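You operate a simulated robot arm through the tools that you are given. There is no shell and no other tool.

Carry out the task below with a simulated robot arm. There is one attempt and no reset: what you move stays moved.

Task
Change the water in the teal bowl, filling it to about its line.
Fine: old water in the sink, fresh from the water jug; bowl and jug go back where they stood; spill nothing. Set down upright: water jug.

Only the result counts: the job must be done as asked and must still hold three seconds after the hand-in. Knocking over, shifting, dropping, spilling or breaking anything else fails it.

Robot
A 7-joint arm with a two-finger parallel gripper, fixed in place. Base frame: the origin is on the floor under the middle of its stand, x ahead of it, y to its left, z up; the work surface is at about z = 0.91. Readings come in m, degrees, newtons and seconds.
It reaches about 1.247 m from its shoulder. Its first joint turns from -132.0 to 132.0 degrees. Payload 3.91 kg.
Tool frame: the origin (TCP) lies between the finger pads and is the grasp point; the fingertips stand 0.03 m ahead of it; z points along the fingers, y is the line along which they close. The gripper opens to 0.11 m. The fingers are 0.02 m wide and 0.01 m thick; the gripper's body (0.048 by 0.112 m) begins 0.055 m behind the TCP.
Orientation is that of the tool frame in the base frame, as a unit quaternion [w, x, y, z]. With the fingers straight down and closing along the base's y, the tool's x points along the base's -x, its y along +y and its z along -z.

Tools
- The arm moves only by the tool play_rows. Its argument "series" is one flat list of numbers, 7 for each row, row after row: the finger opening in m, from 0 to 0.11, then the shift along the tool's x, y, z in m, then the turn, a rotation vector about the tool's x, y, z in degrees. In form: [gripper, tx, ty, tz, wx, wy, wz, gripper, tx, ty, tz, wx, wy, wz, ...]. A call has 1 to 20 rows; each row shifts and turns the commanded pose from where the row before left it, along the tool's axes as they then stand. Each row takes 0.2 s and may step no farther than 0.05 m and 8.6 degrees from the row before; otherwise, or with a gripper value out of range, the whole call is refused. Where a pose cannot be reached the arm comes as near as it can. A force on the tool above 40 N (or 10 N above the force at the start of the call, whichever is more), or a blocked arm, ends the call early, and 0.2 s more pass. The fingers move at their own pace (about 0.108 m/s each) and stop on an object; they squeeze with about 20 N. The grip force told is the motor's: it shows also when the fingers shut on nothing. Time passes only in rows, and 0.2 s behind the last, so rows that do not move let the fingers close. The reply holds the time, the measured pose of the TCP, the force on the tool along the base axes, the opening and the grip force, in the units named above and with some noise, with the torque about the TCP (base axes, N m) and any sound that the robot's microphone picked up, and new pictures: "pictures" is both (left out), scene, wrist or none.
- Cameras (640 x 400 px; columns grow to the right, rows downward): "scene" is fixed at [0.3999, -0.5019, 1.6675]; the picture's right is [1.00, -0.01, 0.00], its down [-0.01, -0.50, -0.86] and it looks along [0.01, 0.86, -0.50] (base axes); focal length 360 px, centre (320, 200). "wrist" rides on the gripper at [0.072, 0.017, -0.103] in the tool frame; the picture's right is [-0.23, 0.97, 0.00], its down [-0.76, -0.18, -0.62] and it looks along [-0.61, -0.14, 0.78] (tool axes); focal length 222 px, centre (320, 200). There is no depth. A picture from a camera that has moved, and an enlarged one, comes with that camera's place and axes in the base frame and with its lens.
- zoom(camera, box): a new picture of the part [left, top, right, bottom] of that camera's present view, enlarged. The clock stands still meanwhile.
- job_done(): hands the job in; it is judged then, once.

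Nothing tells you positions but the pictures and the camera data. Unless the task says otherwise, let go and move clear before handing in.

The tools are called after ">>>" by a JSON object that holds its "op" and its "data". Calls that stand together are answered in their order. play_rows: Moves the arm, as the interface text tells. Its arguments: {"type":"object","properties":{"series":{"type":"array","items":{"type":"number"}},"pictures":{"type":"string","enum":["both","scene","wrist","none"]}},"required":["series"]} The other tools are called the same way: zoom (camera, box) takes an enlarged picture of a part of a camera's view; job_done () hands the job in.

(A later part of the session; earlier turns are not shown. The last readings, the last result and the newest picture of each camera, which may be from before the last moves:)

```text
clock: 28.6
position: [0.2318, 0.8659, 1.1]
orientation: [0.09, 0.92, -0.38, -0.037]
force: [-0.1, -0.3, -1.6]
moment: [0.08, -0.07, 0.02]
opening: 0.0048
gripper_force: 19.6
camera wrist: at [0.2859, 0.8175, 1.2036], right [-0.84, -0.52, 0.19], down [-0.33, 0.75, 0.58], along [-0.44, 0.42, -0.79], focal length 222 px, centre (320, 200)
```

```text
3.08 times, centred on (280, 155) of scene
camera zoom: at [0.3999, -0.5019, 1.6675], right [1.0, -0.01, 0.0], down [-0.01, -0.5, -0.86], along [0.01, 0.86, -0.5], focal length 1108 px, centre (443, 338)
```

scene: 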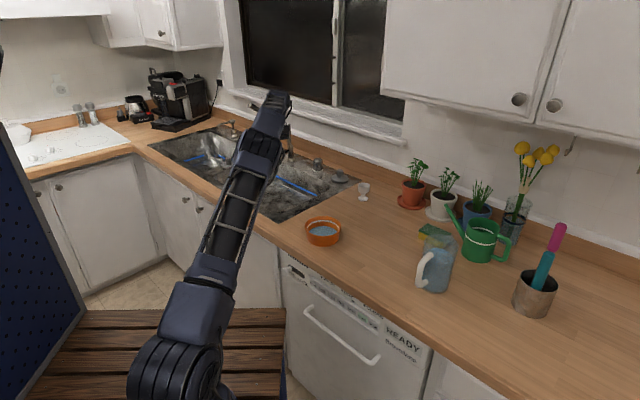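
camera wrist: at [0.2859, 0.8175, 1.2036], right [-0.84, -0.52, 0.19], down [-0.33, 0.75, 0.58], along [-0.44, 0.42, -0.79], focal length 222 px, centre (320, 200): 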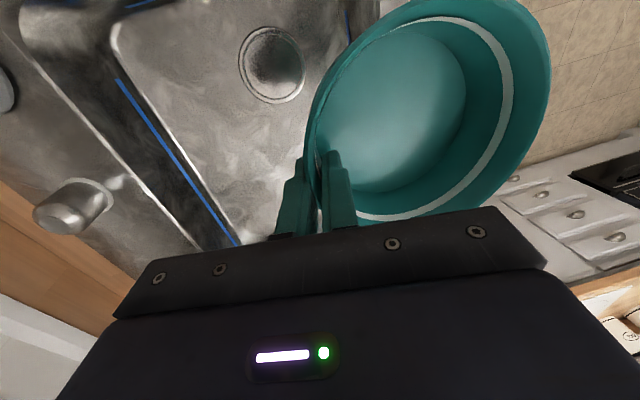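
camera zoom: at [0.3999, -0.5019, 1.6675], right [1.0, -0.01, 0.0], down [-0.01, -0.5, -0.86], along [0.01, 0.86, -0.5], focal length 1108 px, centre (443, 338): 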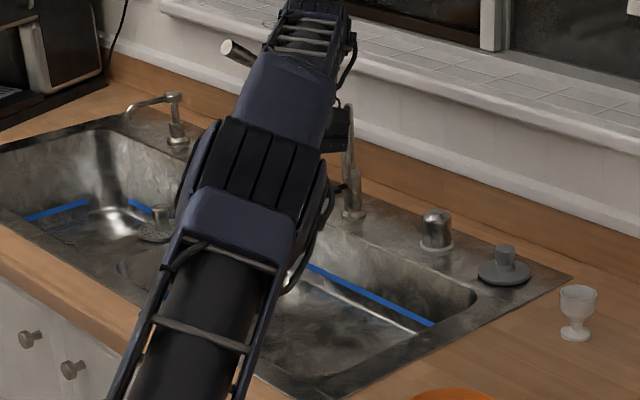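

The bowl is empty and level again. I'll carry it back to above its original spot.

>>> {"op": "play_rows", "data": {"series": [0, 0.015, 0.001, 0.0002, 0, 0, 0, 0, 0.0315, 0.0019, 0.0004, 0, 0, 0, 0, 0.0315, 0.0019, 0.0004, 0, 0, 0, 0, 0.0315, 0.0019, 0.0004, 0, 0, 0, 0, 0.0315, 0.0019, 0.0004, 0, 0, 0, 0, 0.0315, 0.0019, 0.0004, 0, 0, 0, 0, 0.0315, 0.0019, 0.0004, 0, 0, 0, 0, 0.0315, 0.0019, 0.0004, 0, 0, 0, 0, 0.0315, 0.0019, 0.0004, 0, 0, 0, 0, 0.0315, 0.0019, 0.0004, 0, 0, 0, 0, 0.0315, 0.0019, 0.0004, 0, 0, 0, 0, 0.0315, 0.0019, 0.0004, 0, 0, 0, 0, 0.0315, 0.0019, 0.0004, 0, 0, 0, 0, 0.0315, 0.0019, 0.0004, 0, 0, 0, 0, 0.0315, 0.0019, 0.0004, 0, 0, 0, 0, 0.0315, 0.0019, 0.0004, 0, 0, 0, 0, 0.0315, 0.0019, 0.0004, 0, 0, 0, 0, 0.0315, 0.0019, 0.0004, 0, 0, 0, 0, 0.003, 0.0002, 0, 0, 0, 0, 0, 0, 0, 0, 0, 0, 0]}}

```text
clock: 32.8
position: [0.5998, 0.4514, 1.0999]
orientation: [0.088, 0.92, -0.381, -0.036]
force: [0.4, -0.7, -2.8]
moment: [0.07, -0.08, 0.02]
opening: 0.0054
gripper_force: 20.2
camera wrist: at [0.6539, 0.4015, 1.2031], right [-0.84, -0.52, 0.19], down [-0.33, 0.75, 0.58], along [-0.44, 0.42, -0.79], focal length 222 px, centre (320, 200)
```

scene: 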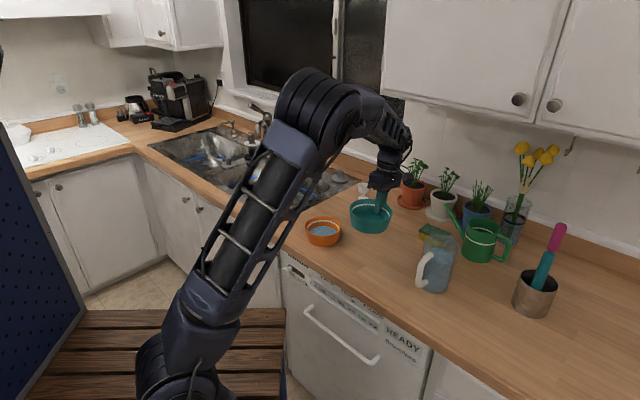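
wrist: 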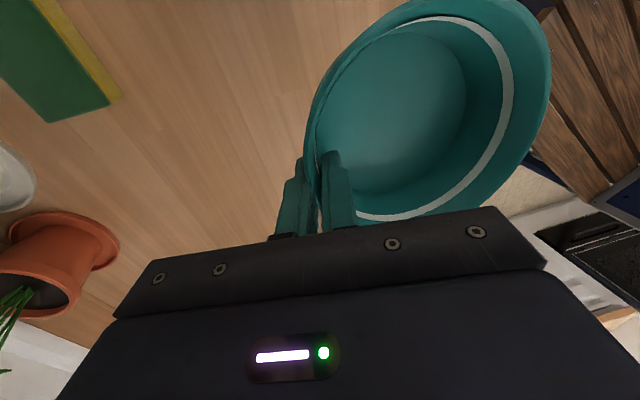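

Now above the original spot; I'll lower to just above the counter and compare with the original picture.

>>> {"op": "play_rows", "data": {"series": [0, 0, -0.0052, 0.0265, 0, 0, 0, 0, 0, -0.0052, 0.0265, 0, 0, 0, 0, 0, -0.0052, 0.0265, 0, 0, 0, 0, 0, -0.0052, 0.0265, 0, 0, 0, 0, 0, -0.0044, 0.0226, 0, 0, 0, 0, 0, -0.0015, 0.0078, 0, 0, 0, 0, 0, 0, 0, 0, 0, 0]}}

>>> {"op": "zoom", "data": {"camera": "scene", "box": [335, 225, 405, 285]}}

```text
clock: 34.4
position: [0.5987, 0.4522, 0.9604]
orientation: [0.089, 0.919, -0.382, -0.037]
force: [0.2, -0.1, -1.4]
moment: [0.07, -0.08, 0.03]
opening: 0.0051
gripper_force: 19.9
camera wrist: at [0.6536, 0.4016, 1.0644], right [-0.84, -0.52, 0.19], down [-0.33, 0.75, 0.58], along [-0.44, 0.42, -0.79], focal length 222 px, centre (320, 200)
```

scene: 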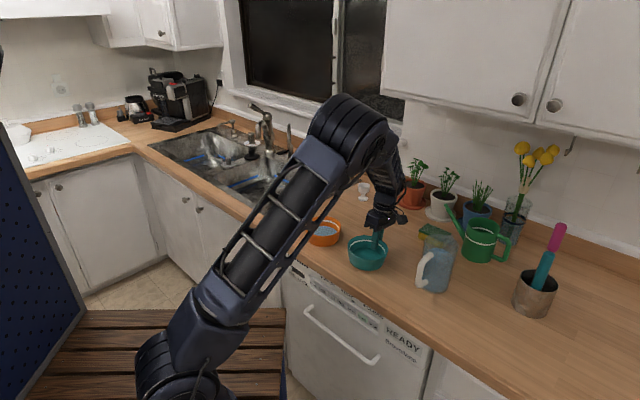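
wrist: 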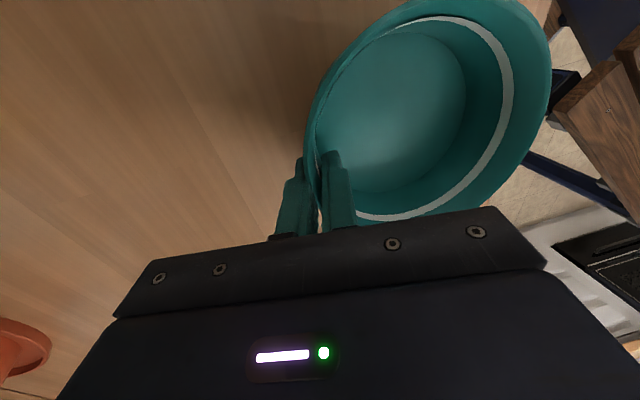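

```text
6.67 times, centred on (370, 255) of scene
camera zoom: at [0.3999, -0.5019, 1.6675], right [1.0, -0.01, 0.0], down [-0.01, -0.5, -0.86], along [0.01, 0.86, -0.5], focal length 2401 px, centre (-13, -167)
```

zoom: 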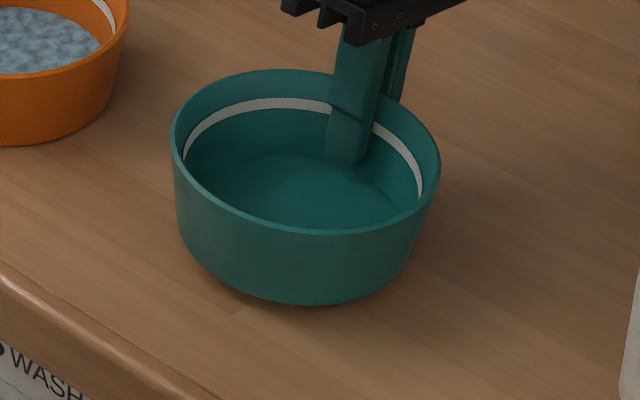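

The bowl lines up within a few mm of the original picture. I'll set it down with a small correction and open the fingers.

>>> {"op": "play_rows", "data": {"series": [0, 0.0015, 0.0008, 0.003, 0, 0, 0, 0, 0.001, 0.0006, 0.0027, 0, 0, 0, 0, 0, 0, 0, 0, 0, 0], "pictures": "scene"}}

>>> {"op": "zoom", "data": {"camera": "scene", "box": [335, 225, 405, 285]}}

```text
clock: 35.2
position: [0.5986, 0.4482, 0.9562]
orientation: [0.088, 0.92, -0.381, -0.037]
force: [0.1, -0.4, -0.9]
moment: [0.04, -0.07, -0.02]
opening: 0.0046
gripper_force: 20.2
```

scene: 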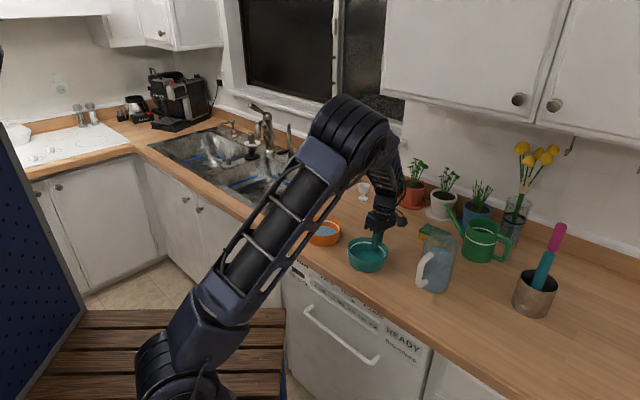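

```text
6.67 times, centred on (370, 255) of scene
camera zoom: at [0.3999, -0.5019, 1.6675], right [1.0, -0.01, 0.0], down [-0.01, -0.5, -0.86], along [0.01, 0.86, -0.5], focal length 2401 px, centre (-13, -167)
```

zoom: 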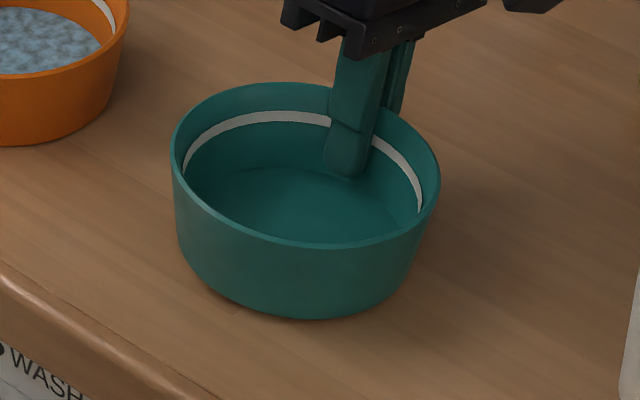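

Nearly touching and well matched. I'll lower the last millimetre and release, then lift out.

>>> {"op": "play_rows", "data": {"series": [0, 0, -0.0003, 0.0013, 0, 0, 0, 0.0, 0, 0, 0, 0, 0, 0, 0.02, 0, 0, 0, 0, 0, 0, 0.04, 0, 0, 0, 0, 0, 0, 0.04, 0, 0, 0, 0, 0, 0], "pictures": "both"}}

>>> {"op": "zoom", "data": {"camera": "scene", "box": [335, 225, 405, 285]}}

```text
clock: 36.4
position: [0.5997, 0.4471, 0.9546]
orientation: [0.087, 0.92, -0.38, -0.037]
force: [0.4, -0.1, 0.3]
moment: [0.02, 0.01, 0.0]
opening: 0.0399
gripper_force: 0.2
camera wrist: at [0.6534, 0.3982, 1.0576], right [-0.84, -0.52, 0.19], down [-0.33, 0.75, 0.58], along [-0.44, 0.42, -0.79], focal length 222 px, centre (320, 200)
```

scene: 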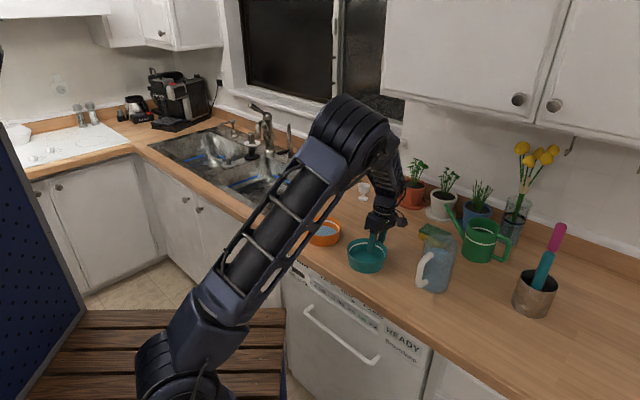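
wrist: 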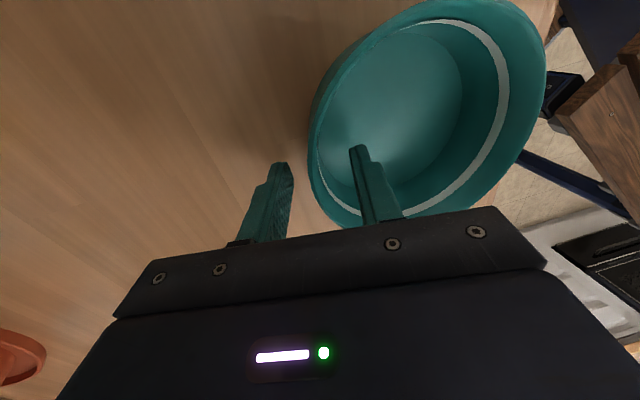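

```text
6.67 times, centred on (370, 255) of scene
camera zoom: at [0.3999, -0.5019, 1.6675], right [1.0, -0.01, 0.0], down [-0.01, -0.5, -0.86], along [0.01, 0.86, -0.5], focal length 2401 px, centre (-13, -167)
```

zoom: 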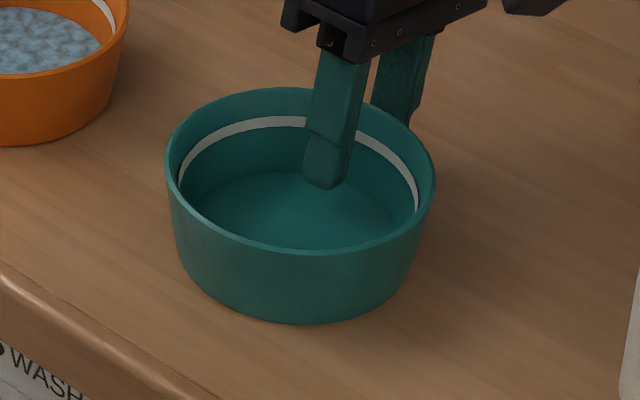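

The bowl is back within about 3 mm of its original spot. For the jug I plan a side grip from the left at mid-height, with one finger through the handle loop, so pouring is a wrist roll. First I retract and turn the tool to point right.

>>> {"op": "play_rows", "data": {"series": [0.04, 0, 0, -0.03, 0, 0, 0, 0.04, 0, 0, -0.04, 0, 0, 0, 0.04, 0, 0, -0.04, 0, 0, 0, 0.06, 0, 0, -0.045, 0, 0, 0, 0.09, 0, 0, -0.045, 0, 0, 0, 0.11, 0, 0, 0, 5.5, 0, 0, 0.11, 0, 0, 0, 5.5, 0, 0, 0.11, 0, 0, 0, 0, 7.8, 0, 0.11, 0, 0, 0, 0, 7.8, 0, 0.11, 0, 0, 0, 0, 7.8, 0, 0.11, 0, 0, 0, 0, 7.8, 0, 0.11, 0, 0, 0, 0, 7.8, 0, 0.11, 0, 0, 0, 0, 7.8, 0, 0.11, 0, 0, 0, 0, 7.8, 0, 0.11, 0, 0, 0, 0, 7.8, 0, 0.11, 0, 0, 0, 0, 7.6, 0, 0.11, 0, 0, 0, 0, 0, 0]}}

>>> {"op": "zoom", "data": {"camera": "scene", "box": [335, 225, 405, 285]}}

```text
clock: 40.0
position: [0.6262, 0.4751, 1.1509]
orientation: [0.22, 0.757, -0.313, 0.53]
force: [-0.3, -0.3, -0.1]
moment: [-0.04, 0.01, 0.0]
opening: 0.1099
gripper_force: 0.2
camera wrist: at [0.5639, 0.5135, 1.2529], right [-0.74, -0.63, -0.21], down [-0.47, 0.72, -0.5], along [0.47, -0.27, -0.84], focal length 222 px, centre (320, 200)
```

scene: 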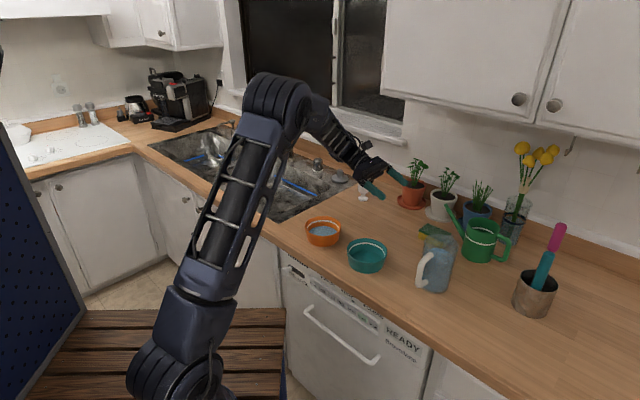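
wrist: 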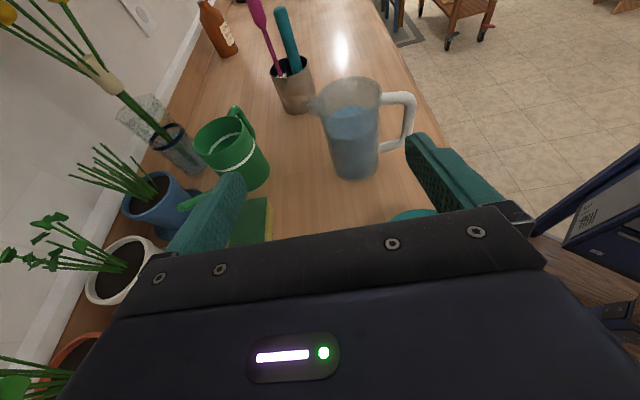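

```text
6.67 times, centred on (370, 255) of scene
camera zoom: at [0.3999, -0.5019, 1.6675], right [1.0, -0.01, 0.0], down [-0.01, -0.5, -0.86], along [0.01, 0.86, -0.5], focal length 2401 px, centre (-13, -167)
```

zoom: 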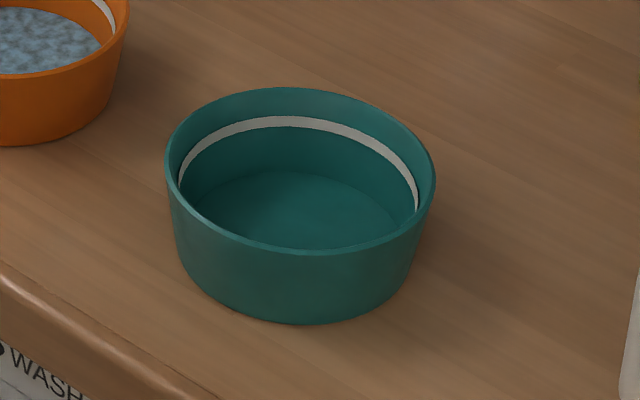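

I have a clear side view of the jug and handle loop now. I'll zoom in to measure it.

>>> {"op": "zoom", "data": {"camera": "wrist", "box": [290, 60, 440, 200]}}

>>> {"op": "zoom", "data": {"camera": "scene", "box": [400, 215, 475, 300]}}

```text
2.86 times, centred on (365, 130) of wrist
camera zoom: at [0.5639, 0.5135, 1.2529], right [-0.74, -0.63, -0.21], down [-0.47, 0.72, -0.5], along [0.47, -0.27, -0.84], focal length 635 px, centre (191, 400)
```

zoom: 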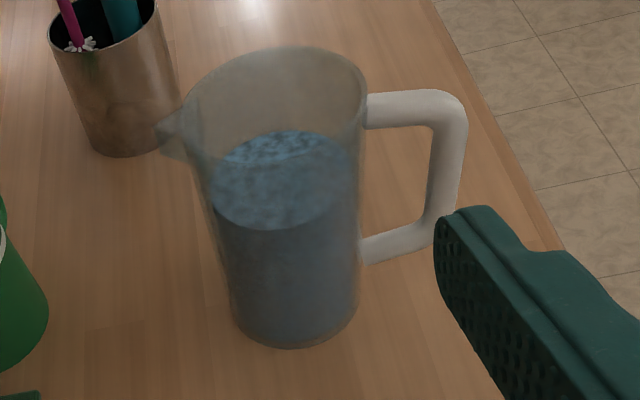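

```text
4.71 times, centred on (438, 258) of scene
camera zoom: at [0.3999, -0.5019, 1.6675], right [1.0, -0.01, 0.0], down [-0.01, -0.5, -0.86], along [0.01, 0.86, -0.5], focal length 1695 px, centre (-233, -71)
```

zoom: 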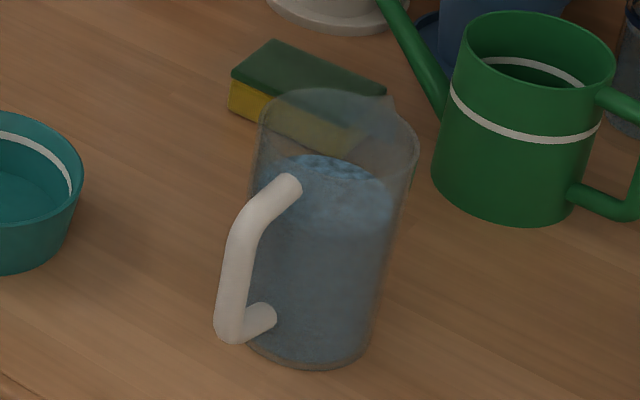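

I measure the handle bar at about (0.684, 0.244) spanning z≈0.96–1.04, and the jug axis at about (0.744, 0.302). I'll move to the pre-grasp pose left of the jug and re-check.

>>> {"op": "play_rows", "data": {"series": [0.11, -0.01875, 0.0098, 0.0263, 0, 0, 0, 0.11, -0.01875, 0.0098, 0.0263, 0, 0, 0, 0.11, -0.01875, 0.0098, 0.0263, 0, 0, 0, 0.11, -0.01875, 0.0098, 0.0263, 0, 0, 0, 0.11, 0, 0, 0, 0, 0, 0]}}

>>> {"op": "zoom", "data": {"camera": "wrist", "box": [180, 0, 480, 220]}}

>>> {"op": "zoom", "data": {"camera": "scene", "box": [340, 170, 490, 300]}}

```text
clock: 41.2
position: [0.6503, 0.3959, 1.0432]
orientation: [0.219, 0.757, -0.313, 0.53]
force: [-0.3, 0.4, -0.4]
moment: [0.03, 0.02, -0.01]
opening: 0.1101
gripper_force: 0.2
camera wrist: at [0.5877, 0.4341, 1.1463], right [-0.74, -0.63, -0.21], down [-0.47, 0.72, -0.5], along [0.47, -0.27, -0.84], focal length 222 px, centre (320, 200)
```

scene: 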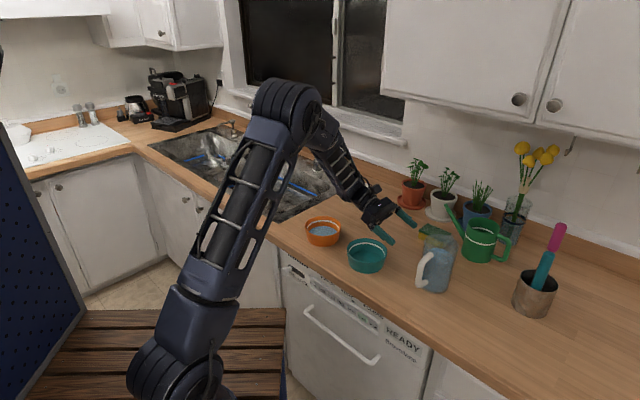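
wrist: 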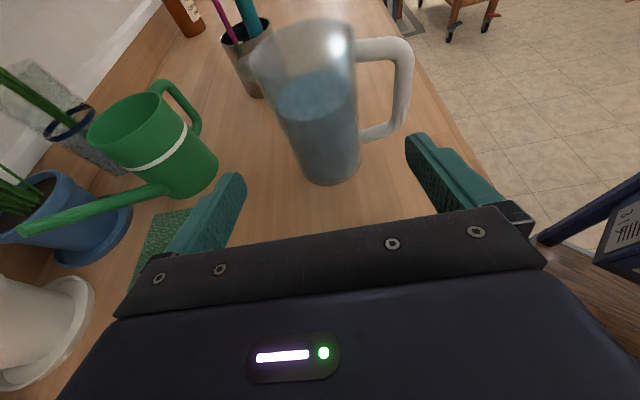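

```text
1.82 times, centred on (330, 110) of wrist
camera zoom: at [0.5877, 0.4341, 1.1463], right [-0.74, -0.63, -0.21], down [-0.47, 0.72, -0.5], along [0.47, -0.27, -0.84], focal length 404 px, centre (302, 364)
```

zoom: 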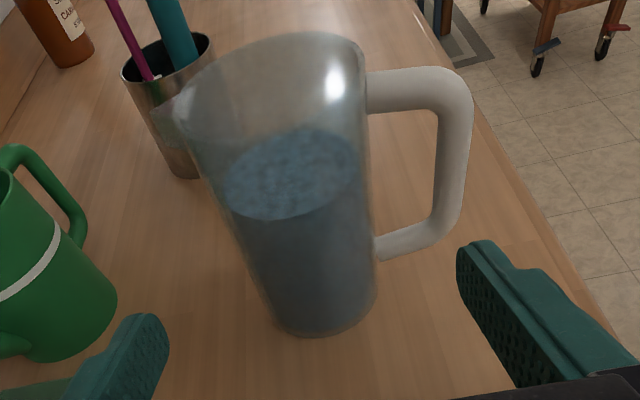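

```text
3.08 times, centred on (415, 235) of scene
camera zoom: at [0.3999, -0.5019, 1.6675], right [1.0, -0.01, 0.0], down [-0.01, -0.5, -0.86], along [0.01, 0.86, -0.5], focal length 1108 px, centre (28, 92)
```

zoom: 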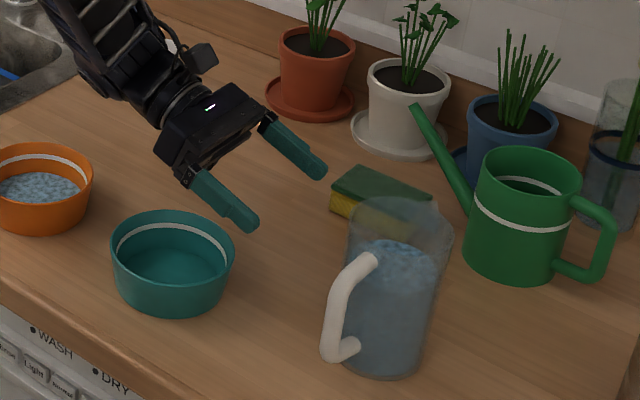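

The geometry agrees: the finger will pass centrally through the handle loop. I'll narrow the opening to 0.104 and advance partway, then check.

>>> {"op": "play_rows", "data": {"series": [0.104, 0, 0, 0.02, 0, 0, 0, 0.104, 0, 0, 0.02, 0, 0, 0, 0.104, 0, 0, 0.02, 0, 0, 0, 0.104, 0, 0, 0.015, 0, 0, 0, 0.104, 0, 0, 0, 0, 0, 0]}}

>>> {"op": "zoom", "data": {"camera": "wrist", "box": [180, 0, 500, 220]}}

>>> {"op": "zoom", "data": {"camera": "scene", "box": [380, 200, 480, 300]}}

```text
clock: 42.4
position: [0.7006, 0.3448, 1.0183]
orientation: [0.22, 0.757, -0.314, 0.53]
force: [0.8, -0.1, 0.6]
moment: [-0.01, 0.0, 0.01]
opening: 0.1038
gripper_force: 0.0
camera wrist: at [0.6379, 0.3841, 1.1207], right [-0.74, -0.63, -0.21], down [-0.47, 0.72, -0.5], along [0.47, -0.27, -0.84], focal length 222 px, centre (320, 200)
```

scene: 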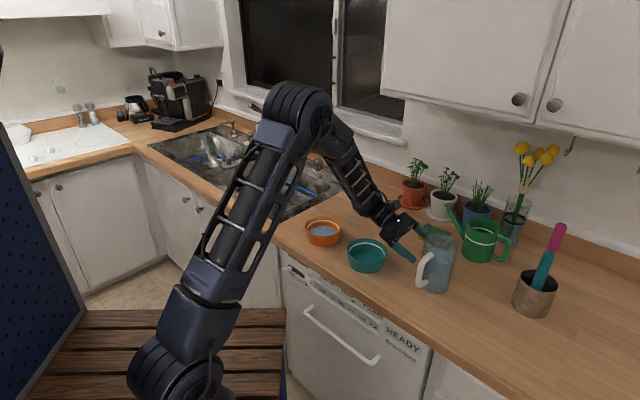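
wrist: 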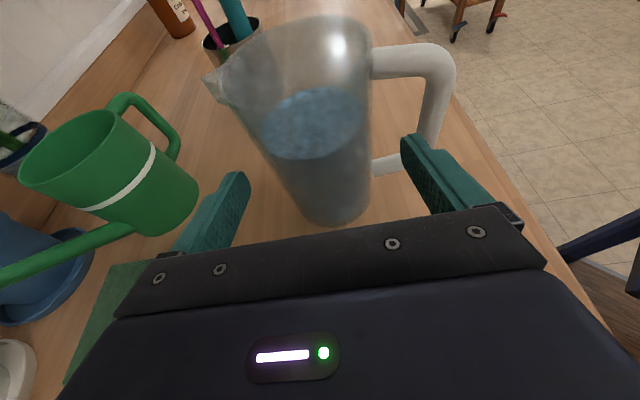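

```text
1.82 times, centred on (340, 110) of wrist
camera zoom: at [0.6379, 0.3841, 1.1207], right [-0.74, -0.63, -0.21], down [-0.47, 0.72, -0.5], along [0.47, -0.27, -0.84], focal length 404 px, centre (284, 364)
```

zoom: 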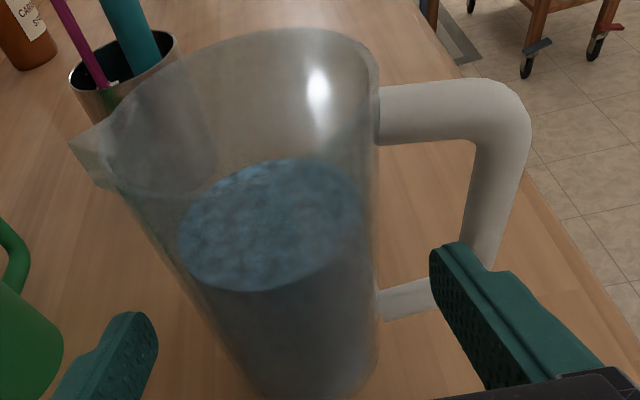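

```text
4.00 times, centred on (430, 250) of scene
camera zoom: at [0.3999, -0.5019, 1.6675], right [1.0, -0.01, 0.0], down [-0.01, -0.5, -0.86], along [0.01, 0.86, -0.5], focal length 1441 px, centre (-120, 0)
```

zoom: 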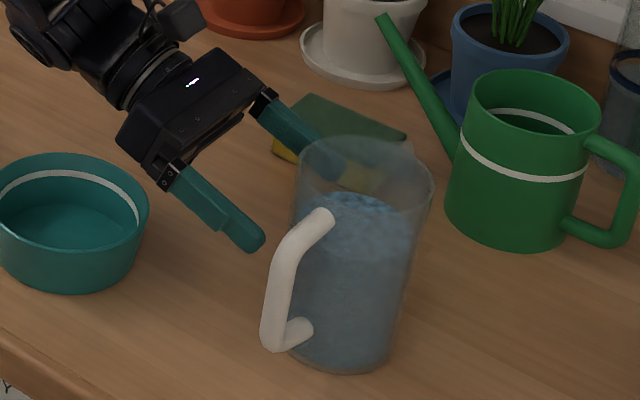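

The fingertip is lined up with the centre of the handle loop with clear margins. I'll advance the remaining 5 cm.

>>> {"op": "play_rows", "data": {"series": [0.104, 0, 0, 0.015, 0, 0, 0, 0.104, 0, 0, 0.015, 0, 0, 0, 0.104, 0, 0, 0.012, 0, 0, 0, 0.104, 0, 0, 0.008, 0, 0, 0, 0.104, 0, 0, 0, 0, 0, 0]}}

>>> {"op": "zoom", "data": {"camera": "wrist", "box": [180, 0, 500, 220]}}

>>> {"op": "zoom", "data": {"camera": "scene", "box": [380, 200, 480, 300]}}

```text
clock: 43.6
position: [0.734, 0.3121, 1.0015]
orientation: [0.22, 0.757, -0.313, 0.53]
force: [0.4, -0.2, -0.6]
moment: [0.03, 0.0, 0.01]
opening: 0.1038
gripper_force: 0.1
camera wrist: at [0.6715, 0.3506, 1.1037], right [-0.74, -0.63, -0.21], down [-0.47, 0.72, -0.5], along [0.47, -0.27, -0.84], focal length 222 px, centre (320, 200)
```

scene: 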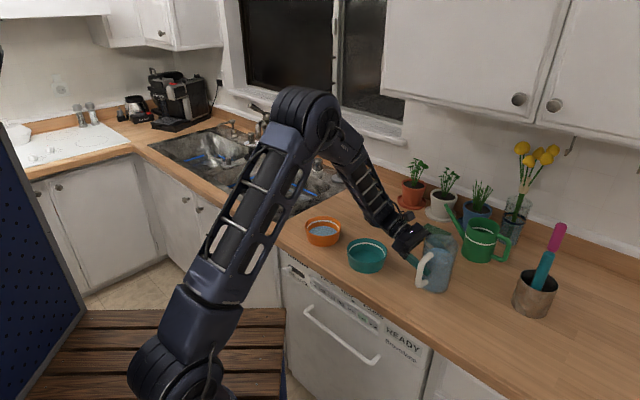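
wrist: 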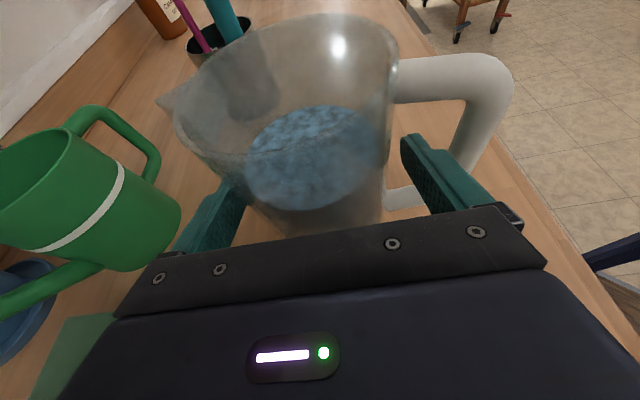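

```text
1.82 times, centred on (340, 110) of wrist
camera zoom: at [0.6715, 0.3506, 1.1037], right [-0.74, -0.63, -0.21], down [-0.47, 0.72, -0.5], along [0.47, -0.27, -0.84], focal length 404 px, centre (284, 364)
```

zoom: 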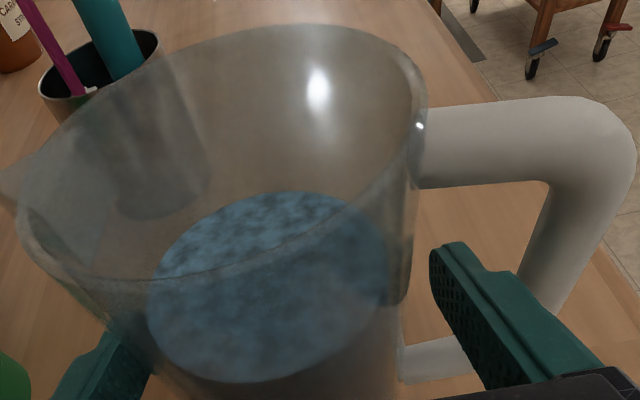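

```text
4.00 times, centred on (430, 250) of scene
camera zoom: at [0.3999, -0.5019, 1.6675], right [1.0, -0.01, 0.0], down [-0.01, -0.5, -0.86], along [0.01, 0.86, -0.5], focal length 1441 px, centre (-120, 0)
```

zoom: 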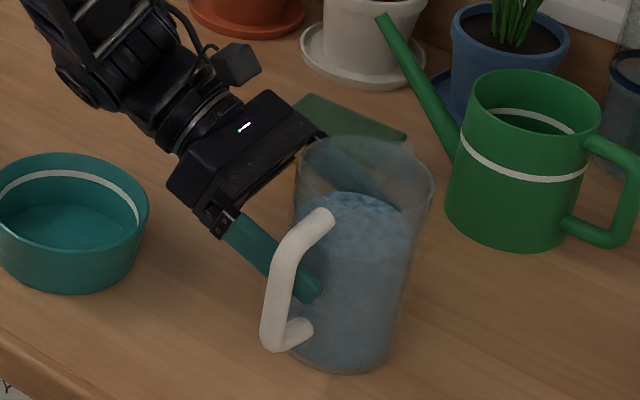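

The finger is through the handle loop and the jug is untouched. I'll close the gripper gradually on the body.

>>> {"op": "play_rows", "data": {"series": [0.095, 0, 0, 0, 0, 0, 0, 0.09, 0, 0, 0, 0, 0, 0, 0.085, 0, 0, 0, 0, 0, 0, 0.08, 0, 0, 0, 0, 0, 0, 0.07, 0, 0, 0, 0, 0, 0, 0.06, 0, 0, 0, 0, 0, 0, 0.0, 0, 0, 0, 0, 0, 0, 0.0, 0, 0, 0, 0, 0, 0]}}

>>> {"op": "zoom", "data": {"camera": "scene", "box": [380, 200, 480, 300]}}

```text
clock: 45.4
position: [0.7335, 0.3125, 1.0018]
orientation: [0.22, 0.756, -0.314, 0.53]
force: [0.4, 0.5, 0.9]
moment: [-0.05, 0.03, -0.01]
opening: 0.09
gripper_force: 19.6
camera wrist: at [0.6713, 0.3508, 1.1037], right [-0.74, -0.63, -0.21], down [-0.47, 0.72, -0.5], along [0.47, -0.27, -0.84], focal length 222 px, centre (320, 200)
```

scene: 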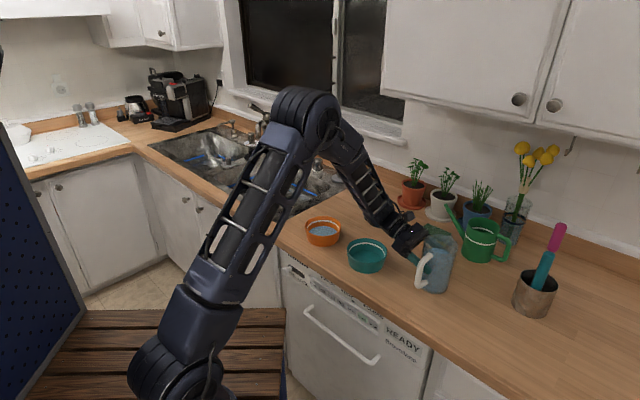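
wrist: 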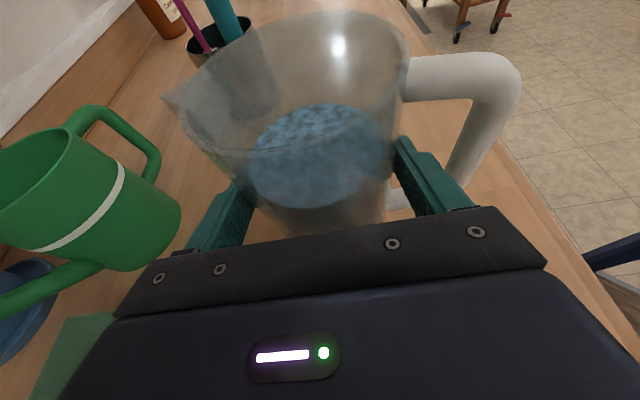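

```text
4.00 times, centred on (430, 250) of scene
camera zoom: at [0.3999, -0.5019, 1.6675], right [1.0, -0.01, 0.0], down [-0.01, -0.5, -0.86], along [0.01, 0.86, -0.5], focal length 1441 px, centre (-120, 0)
```

zoom: 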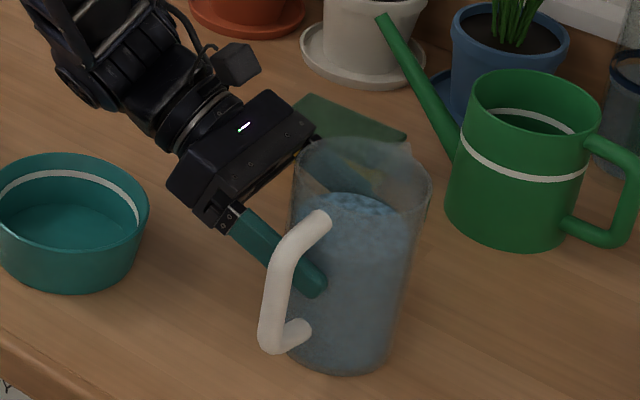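

Gripped at 0.090 m opening with 20 N, and the jug stayed put. I'll lift a little and check for slip or tilt.

>>> {"op": "play_rows", "data": {"series": [0.0, 0.0047, 0, -0.0017, 0, 0, 0, 0.0, 0.0094, 0, -0.0034, 0, 0, 0, 0.0, 0.0141, 0, -0.0051, 0, 0, 0, 0.0, 0, 0, 0, 0, 0, 0]}}

>>> {"op": "zoom", "data": {"camera": "scene", "box": [380, 200, 480, 300]}}

```text
clock: 46.4
position: [0.7335, 0.3134, 1.031]
orientation: [0.22, 0.757, -0.313, 0.53]
force: [-0.7, 0.8, -5.5]
moment: [0.13, 0.01, 0.02]
opening: 0.0899
gripper_force: 19.8
camera wrist: at [0.6712, 0.3509, 1.1335], right [-0.74, -0.63, -0.21], down [-0.47, 0.72, -0.5], along [0.47, -0.27, -0.84], focal length 222 px, centre (320, 200)
```

scene: 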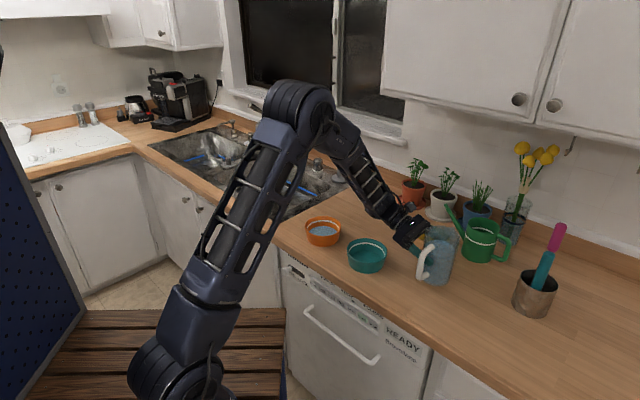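
wrist: 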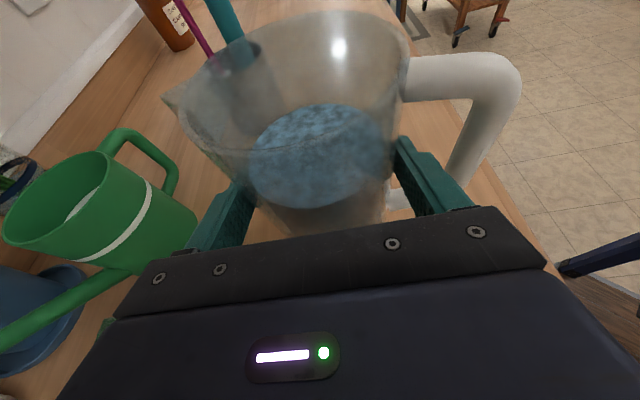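

```text
4.00 times, centred on (430, 250) of scene
camera zoom: at [0.3999, -0.5019, 1.6675], right [1.0, -0.01, 0.0], down [-0.01, -0.5, -0.86], along [0.01, 0.86, -0.5], focal length 1441 px, centre (-120, 0)
```

zoom: 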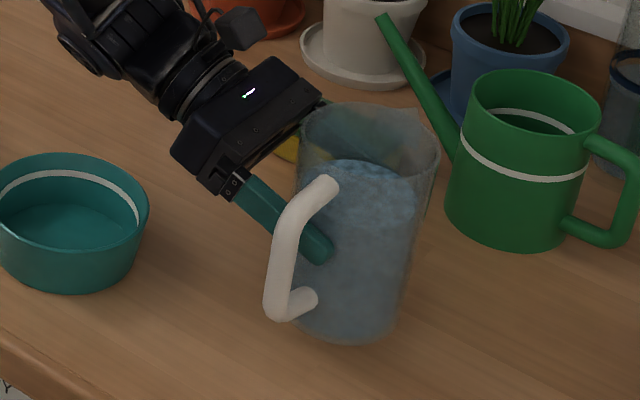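

The jug lifts cleanly and stays upright, weighing about 5.5 N. I'll raise it further and carry it to a spot in front of the teal bowl, spout facing the bowl.

>>> {"op": "play_rows", "data": {"series": [0, 0.0141, 0, -0.0051, 0, 0, 0, 0, 0.0188, 0, -0.00685, 0, 0, 0, 0, 0.0188, 0, -0.00685, 0, 0, 0, 0, 0.0188, 0, -0.00685, 0, 0, 0, 0, 0.0047, 0, -0.0017, 0, 0, 0, 0, -0.00356, 0.007, -0.0098, 0, 0, 0, 0, -0.00711, 0.014, -0.01955, 0, 0, 0, 0, -0.00711, 0.014, -0.01955, 0, 0, 0, 0, -0.00711, 0.014, -0.01955, 0, 0, 0, 0, -0.00711, 0.014, -0.01955, 0, 0, 0, 0, -0.00711, 0.014, -0.01955, 0, 0, 0, 0, -0.00711, 0.014, -0.01955, 0, 0, 0, 0, -0.00711, 0.014, -0.01955, 0, 0, 0, 0, -0.00711, 0.014, -0.01955, 0, 0, 0, 0, -0.00711, 0.014, -0.01955, 0, 0, 0, 0, -0.00356, 0.007, -0.0098, 0, 0, 0, 0, 0, 0, 0, 0, 0, 0]}}

>>> {"op": "zoom", "data": {"camera": "scene", "box": [290, 160, 450, 290]}}

```text
clock: 50.0
position: [0.4866, 0.3608, 1.1115]
orientation: [0.22, 0.756, -0.314, 0.53]
force: [-0.1, -0.5, -4.9]
moment: [0.13, -0.02, 0.02]
opening: 0.0902
gripper_force: 19.8
camera wrist: at [0.4242, 0.3994, 1.2133], right [-0.74, -0.63, -0.21], down [-0.47, 0.72, -0.5], along [0.47, -0.27, -0.84], focal length 222 px, centre (320, 200)
```

scene: 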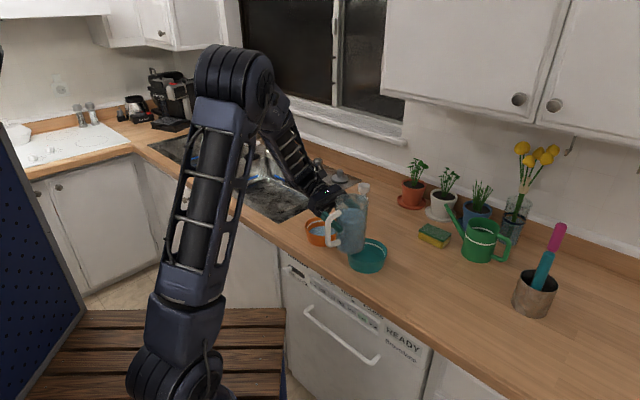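
wrist: 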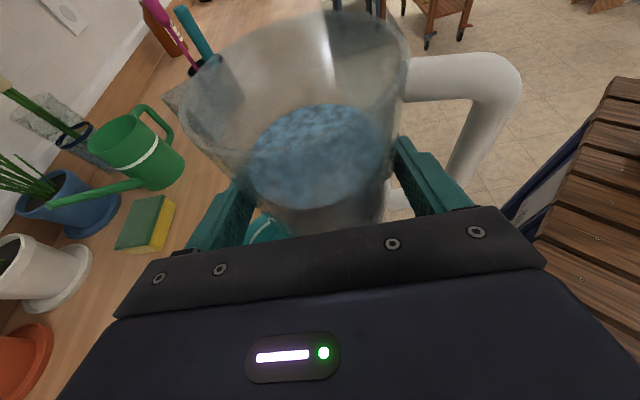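

```text
3.08 times, centred on (370, 225) of scene
camera zoom: at [0.3999, -0.5019, 1.6675], right [1.0, -0.01, 0.0], down [-0.01, -0.5, -0.86], along [0.01, 0.86, -0.5], focal length 1108 px, centre (166, 123)
```

zoom: 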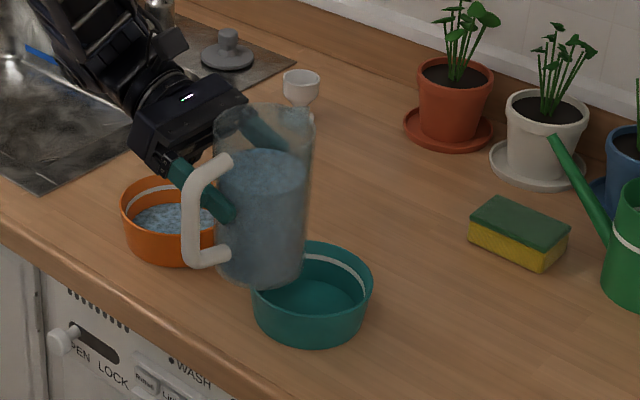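

The spout is above the bowl's near half and will move over its centre as I tilt. I'll lower a bit and tilt to 25°, then look.

>>> {"op": "play_rows", "data": {"series": [0, -0.0188, 0, 0.00685, 0, 0, 0, 0, -0.0188, 0, 0.00685, 0, 0, 0, 0, 0, 0, 0, -1.71, 0, -4.7, 0, 0, 0, 0, -1.71, 0, -4.7, 0, 0, 0, 0, -1.71, 0, -4.7, 0, 0, 0, 0, -1.71, 0, -4.7, 0, 0, 0, 0, -1.71, 0, -4.7, 0, 0, 0, 0, 0, 0, 0]}}

>>> {"op": "zoom", "data": {"camera": "scene", "box": [290, 160, 450, 290]}}

```text
clock: 51.8
position: [0.4871, 0.3604, 1.072]
orientation: [0.379, 0.786, -0.191, 0.449]
force: [-0.3, -0.5, -5.0]
moment: [0.17, -0.02, 0.0]
opening: 0.0899
gripper_force: 20.1
camera wrist: at [0.4569, 0.4317, 1.1712], right [-0.74, -0.63, 0.22], down [-0.63, 0.56, -0.53], along [0.21, -0.53, -0.82], focal length 222 px, centre (320, 200)
```

scene: 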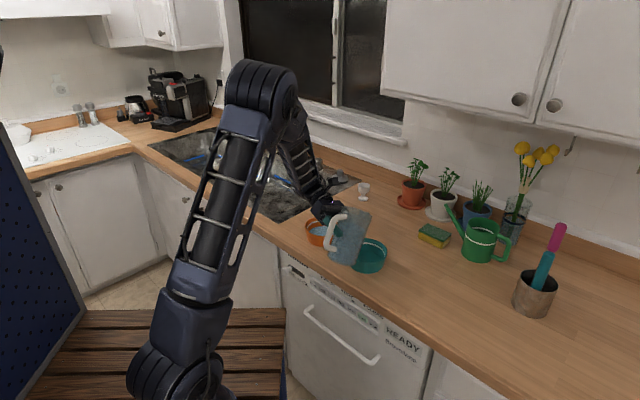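
wrist: 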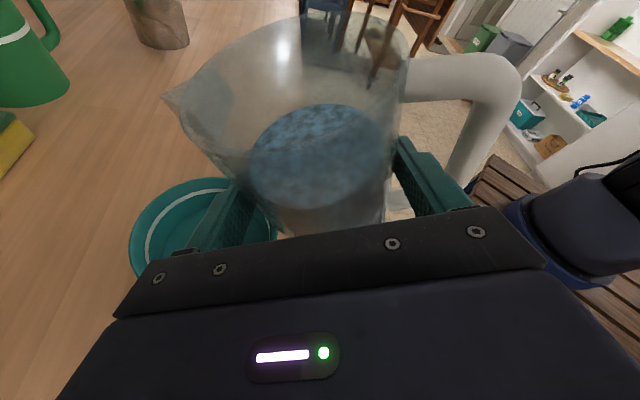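

```text
3.08 times, centred on (370, 225) of scene
camera zoom: at [0.3999, -0.5019, 1.6675], right [1.0, -0.01, 0.0], down [-0.01, -0.5, -0.86], along [0.01, 0.86, -0.5], focal length 1108 px, centre (166, 123)
```

zoom: 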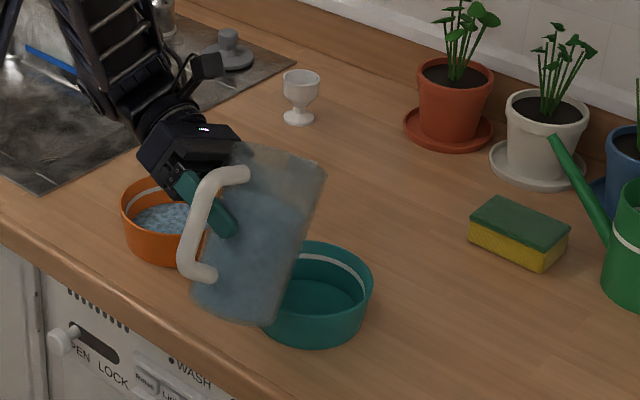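

The jug holds firmly at 25° with no flow yet, and the spout is over the bowl centre. I'll continue in small steps.

>>> {"op": "play_rows", "data": {"series": [0, 0, 0, 0, -1.71, 0, -4.7, 0, 0, 0, 0, -1.71, 0, -4.7, 0, 0, 0, 0, -1.37, 0, -3.76, 0, 0, 0, 0, 0, 0, 0]}}

>>> {"op": "zoom", "data": {"camera": "scene", "box": [310, 180, 430, 290]}}

```text
clock: 52.8
position: [0.4855, 0.3603, 1.0717]
orientation: [0.459, 0.787, -0.118, 0.395]
force: [0.1, 0.7, -4.4]
moment: [0.19, -0.04, -0.04]
opening: 0.0897
gripper_force: 20.7
camera wrist: at [0.4732, 0.4483, 1.1613], right [-0.69, -0.57, 0.45], down [-0.72, 0.47, -0.5], along [0.08, -0.67, -0.74], focal length 222 px, centre (320, 200)
```

scene: 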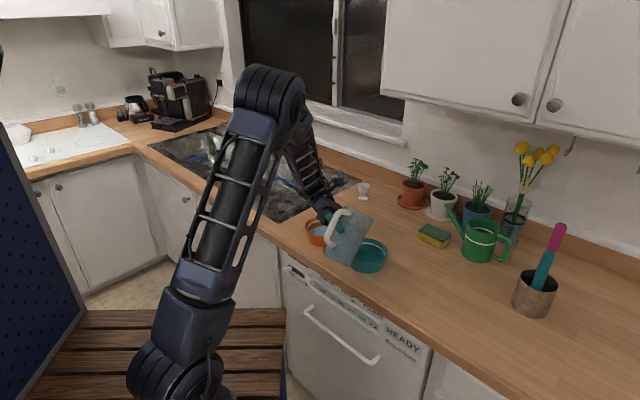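
wrist: 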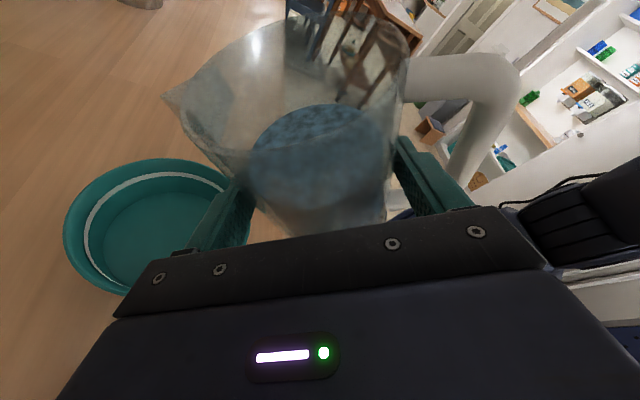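

```text
3.64 times, centred on (370, 235) of scene
camera zoom: at [0.3999, -0.5019, 1.6675], right [1.0, -0.01, 0.0], down [-0.01, -0.5, -0.86], along [0.01, 0.86, -0.5], focal length 1310 px, centre (138, 73)
```

zoom: 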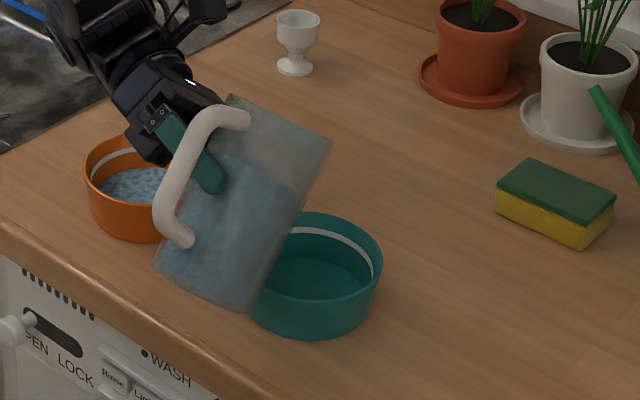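

>>> {"op": "play_rows", "data": {"series": [0, 0, 0, 0, -1.37, 0, -3.76, 0, 0, 0, 0, -1.37, 0, -3.76, 0, 0, 0, 0, 0, 0, 0]}}

>>> {"op": "zoom", "data": {"camera": "scene", "box": [310, 180, 430, 290]}}

```text
clock: 53.6
position: [0.4863, 0.3608, 1.0717]
orientation: [0.503, 0.782, -0.077, 0.36]
force: [0.7, 0.2, -5.3]
moment: [0.16, -0.06, -0.02]
opening: 0.0897
gripper_force: 20.2
camera wrist: at [0.4819, 0.4569, 1.1531], right [-0.63, -0.52, 0.57], down [-0.77, 0.42, -0.47], along [0.01, -0.74, -0.67], focal length 222 px, centre (320, 200)
```

scene: 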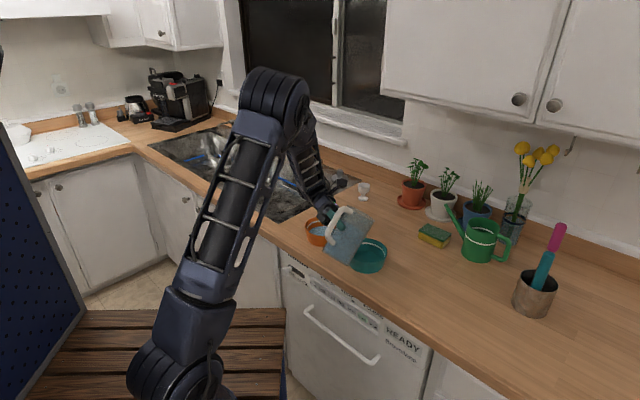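
wrist: 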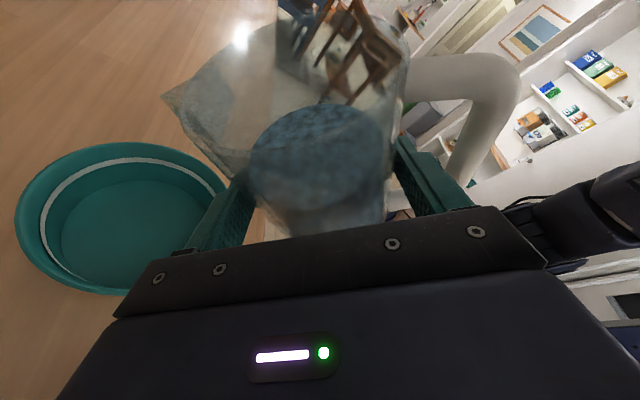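

```text
3.64 times, centred on (370, 235) of scene
camera zoom: at [0.3999, -0.5019, 1.6675], right [1.0, -0.01, 0.0], down [-0.01, -0.5, -0.86], along [0.01, 0.86, -0.5], focal length 1310 px, centre (138, 73)
```

zoom: 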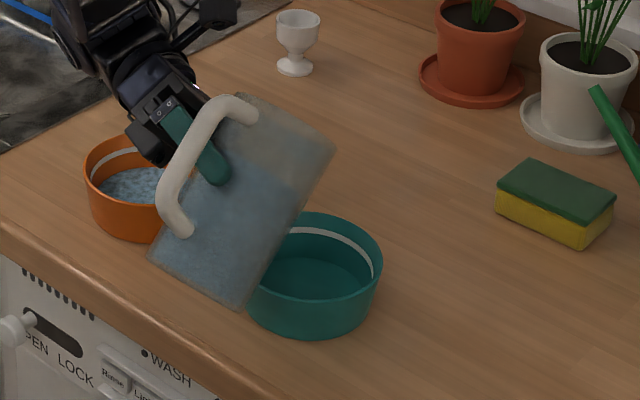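

Still no flow at about 47°. The wrist camera now shows the bowl interior and line well, so I'll keep stepping.

>>> {"op": "play_rows", "data": {"series": [0, 0, 0, 0, -1.37, 0, -3.76, 0, 0, 0, 0, -0.68, 0, -1.88, 0, 0, 0, 0, 0, 0, 0]}}

>>> {"op": "zoom", "data": {"camera": "scene", "box": [310, 180, 430, 290]}}

```text
clock: 54.4
position: [0.4867, 0.3615, 1.073]
orientation: [0.535, 0.775, -0.043, 0.334]
force: [-0.1, 0.4, -5.5]
moment: [0.18, -0.05, 0.01]
opening: 0.09
gripper_force: 20.1
camera wrist: at [0.4878, 0.4629, 1.1459], right [-0.59, -0.48, 0.65], down [-0.81, 0.39, -0.44], along [-0.04, -0.79, -0.62], focal length 222 px, centre (320, 200)
```

scene: 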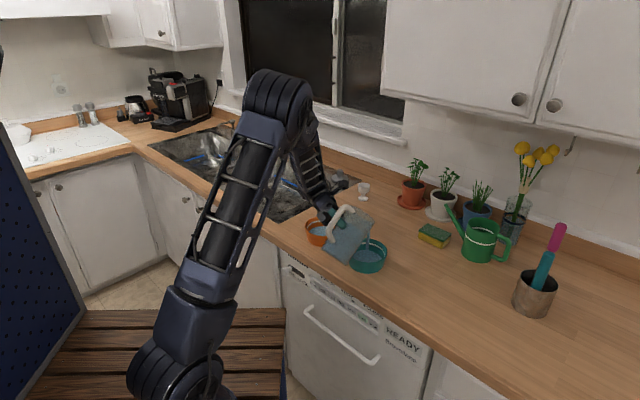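
wrist: 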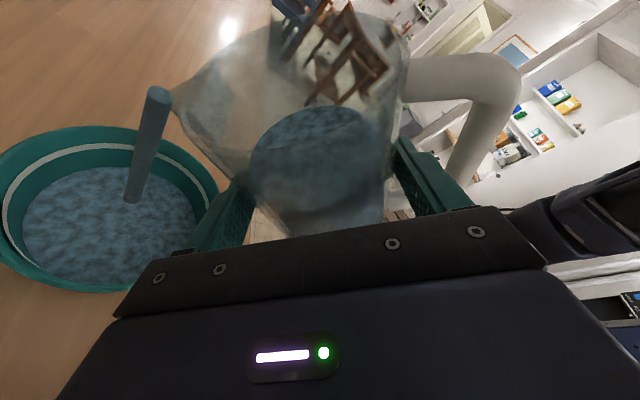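

```text
3.64 times, centred on (370, 235) of scene
camera zoom: at [0.3999, -0.5019, 1.6675], right [1.0, -0.01, 0.0], down [-0.01, -0.5, -0.86], along [0.01, 0.86, -0.5], focal length 1310 px, centre (138, 73)
```

zoom: 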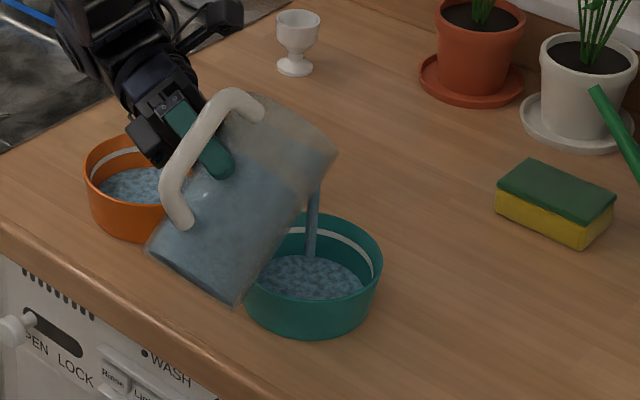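

Flow started at about 53° and lands in the bowl. I'll check the level before advancing time.

>>> {"op": "zoom", "data": {"camera": "wrist", "box": [0, 80, 260, 300]}}

>>> {"op": "zoom", "data": {"camera": "scene", "box": [335, 225, 405, 285]}}

```text
1.82 times, centred on (130, 190) of wrist
camera zoom: at [0.4878, 0.4629, 1.1459], right [-0.59, -0.48, 0.65], down [-0.81, 0.39, -0.44], along [-0.04, -0.79, -0.62], focal length 404 px, centre (666, 218)
```

zoom: 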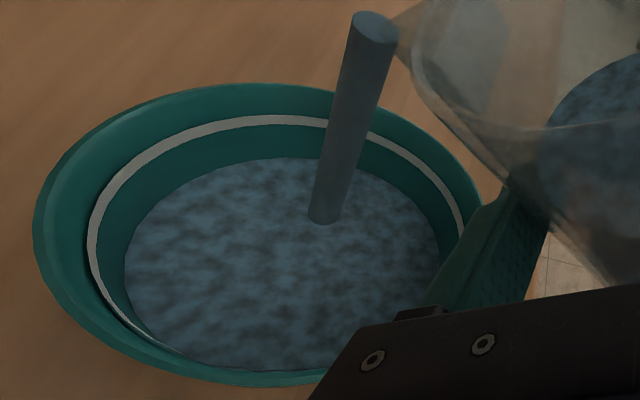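

```text
6.67 times, centred on (370, 255) of scene
camera zoom: at [0.3999, -0.5019, 1.6675], right [1.0, -0.01, 0.0], down [-0.01, -0.5, -0.86], along [0.01, 0.86, -0.5], focal length 2401 px, centre (-13, -167)
```

zoom: 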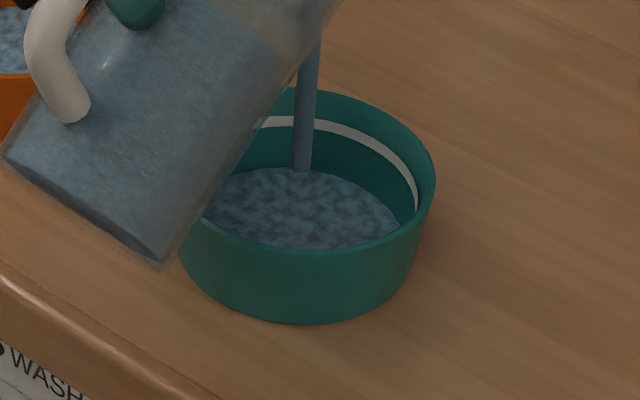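

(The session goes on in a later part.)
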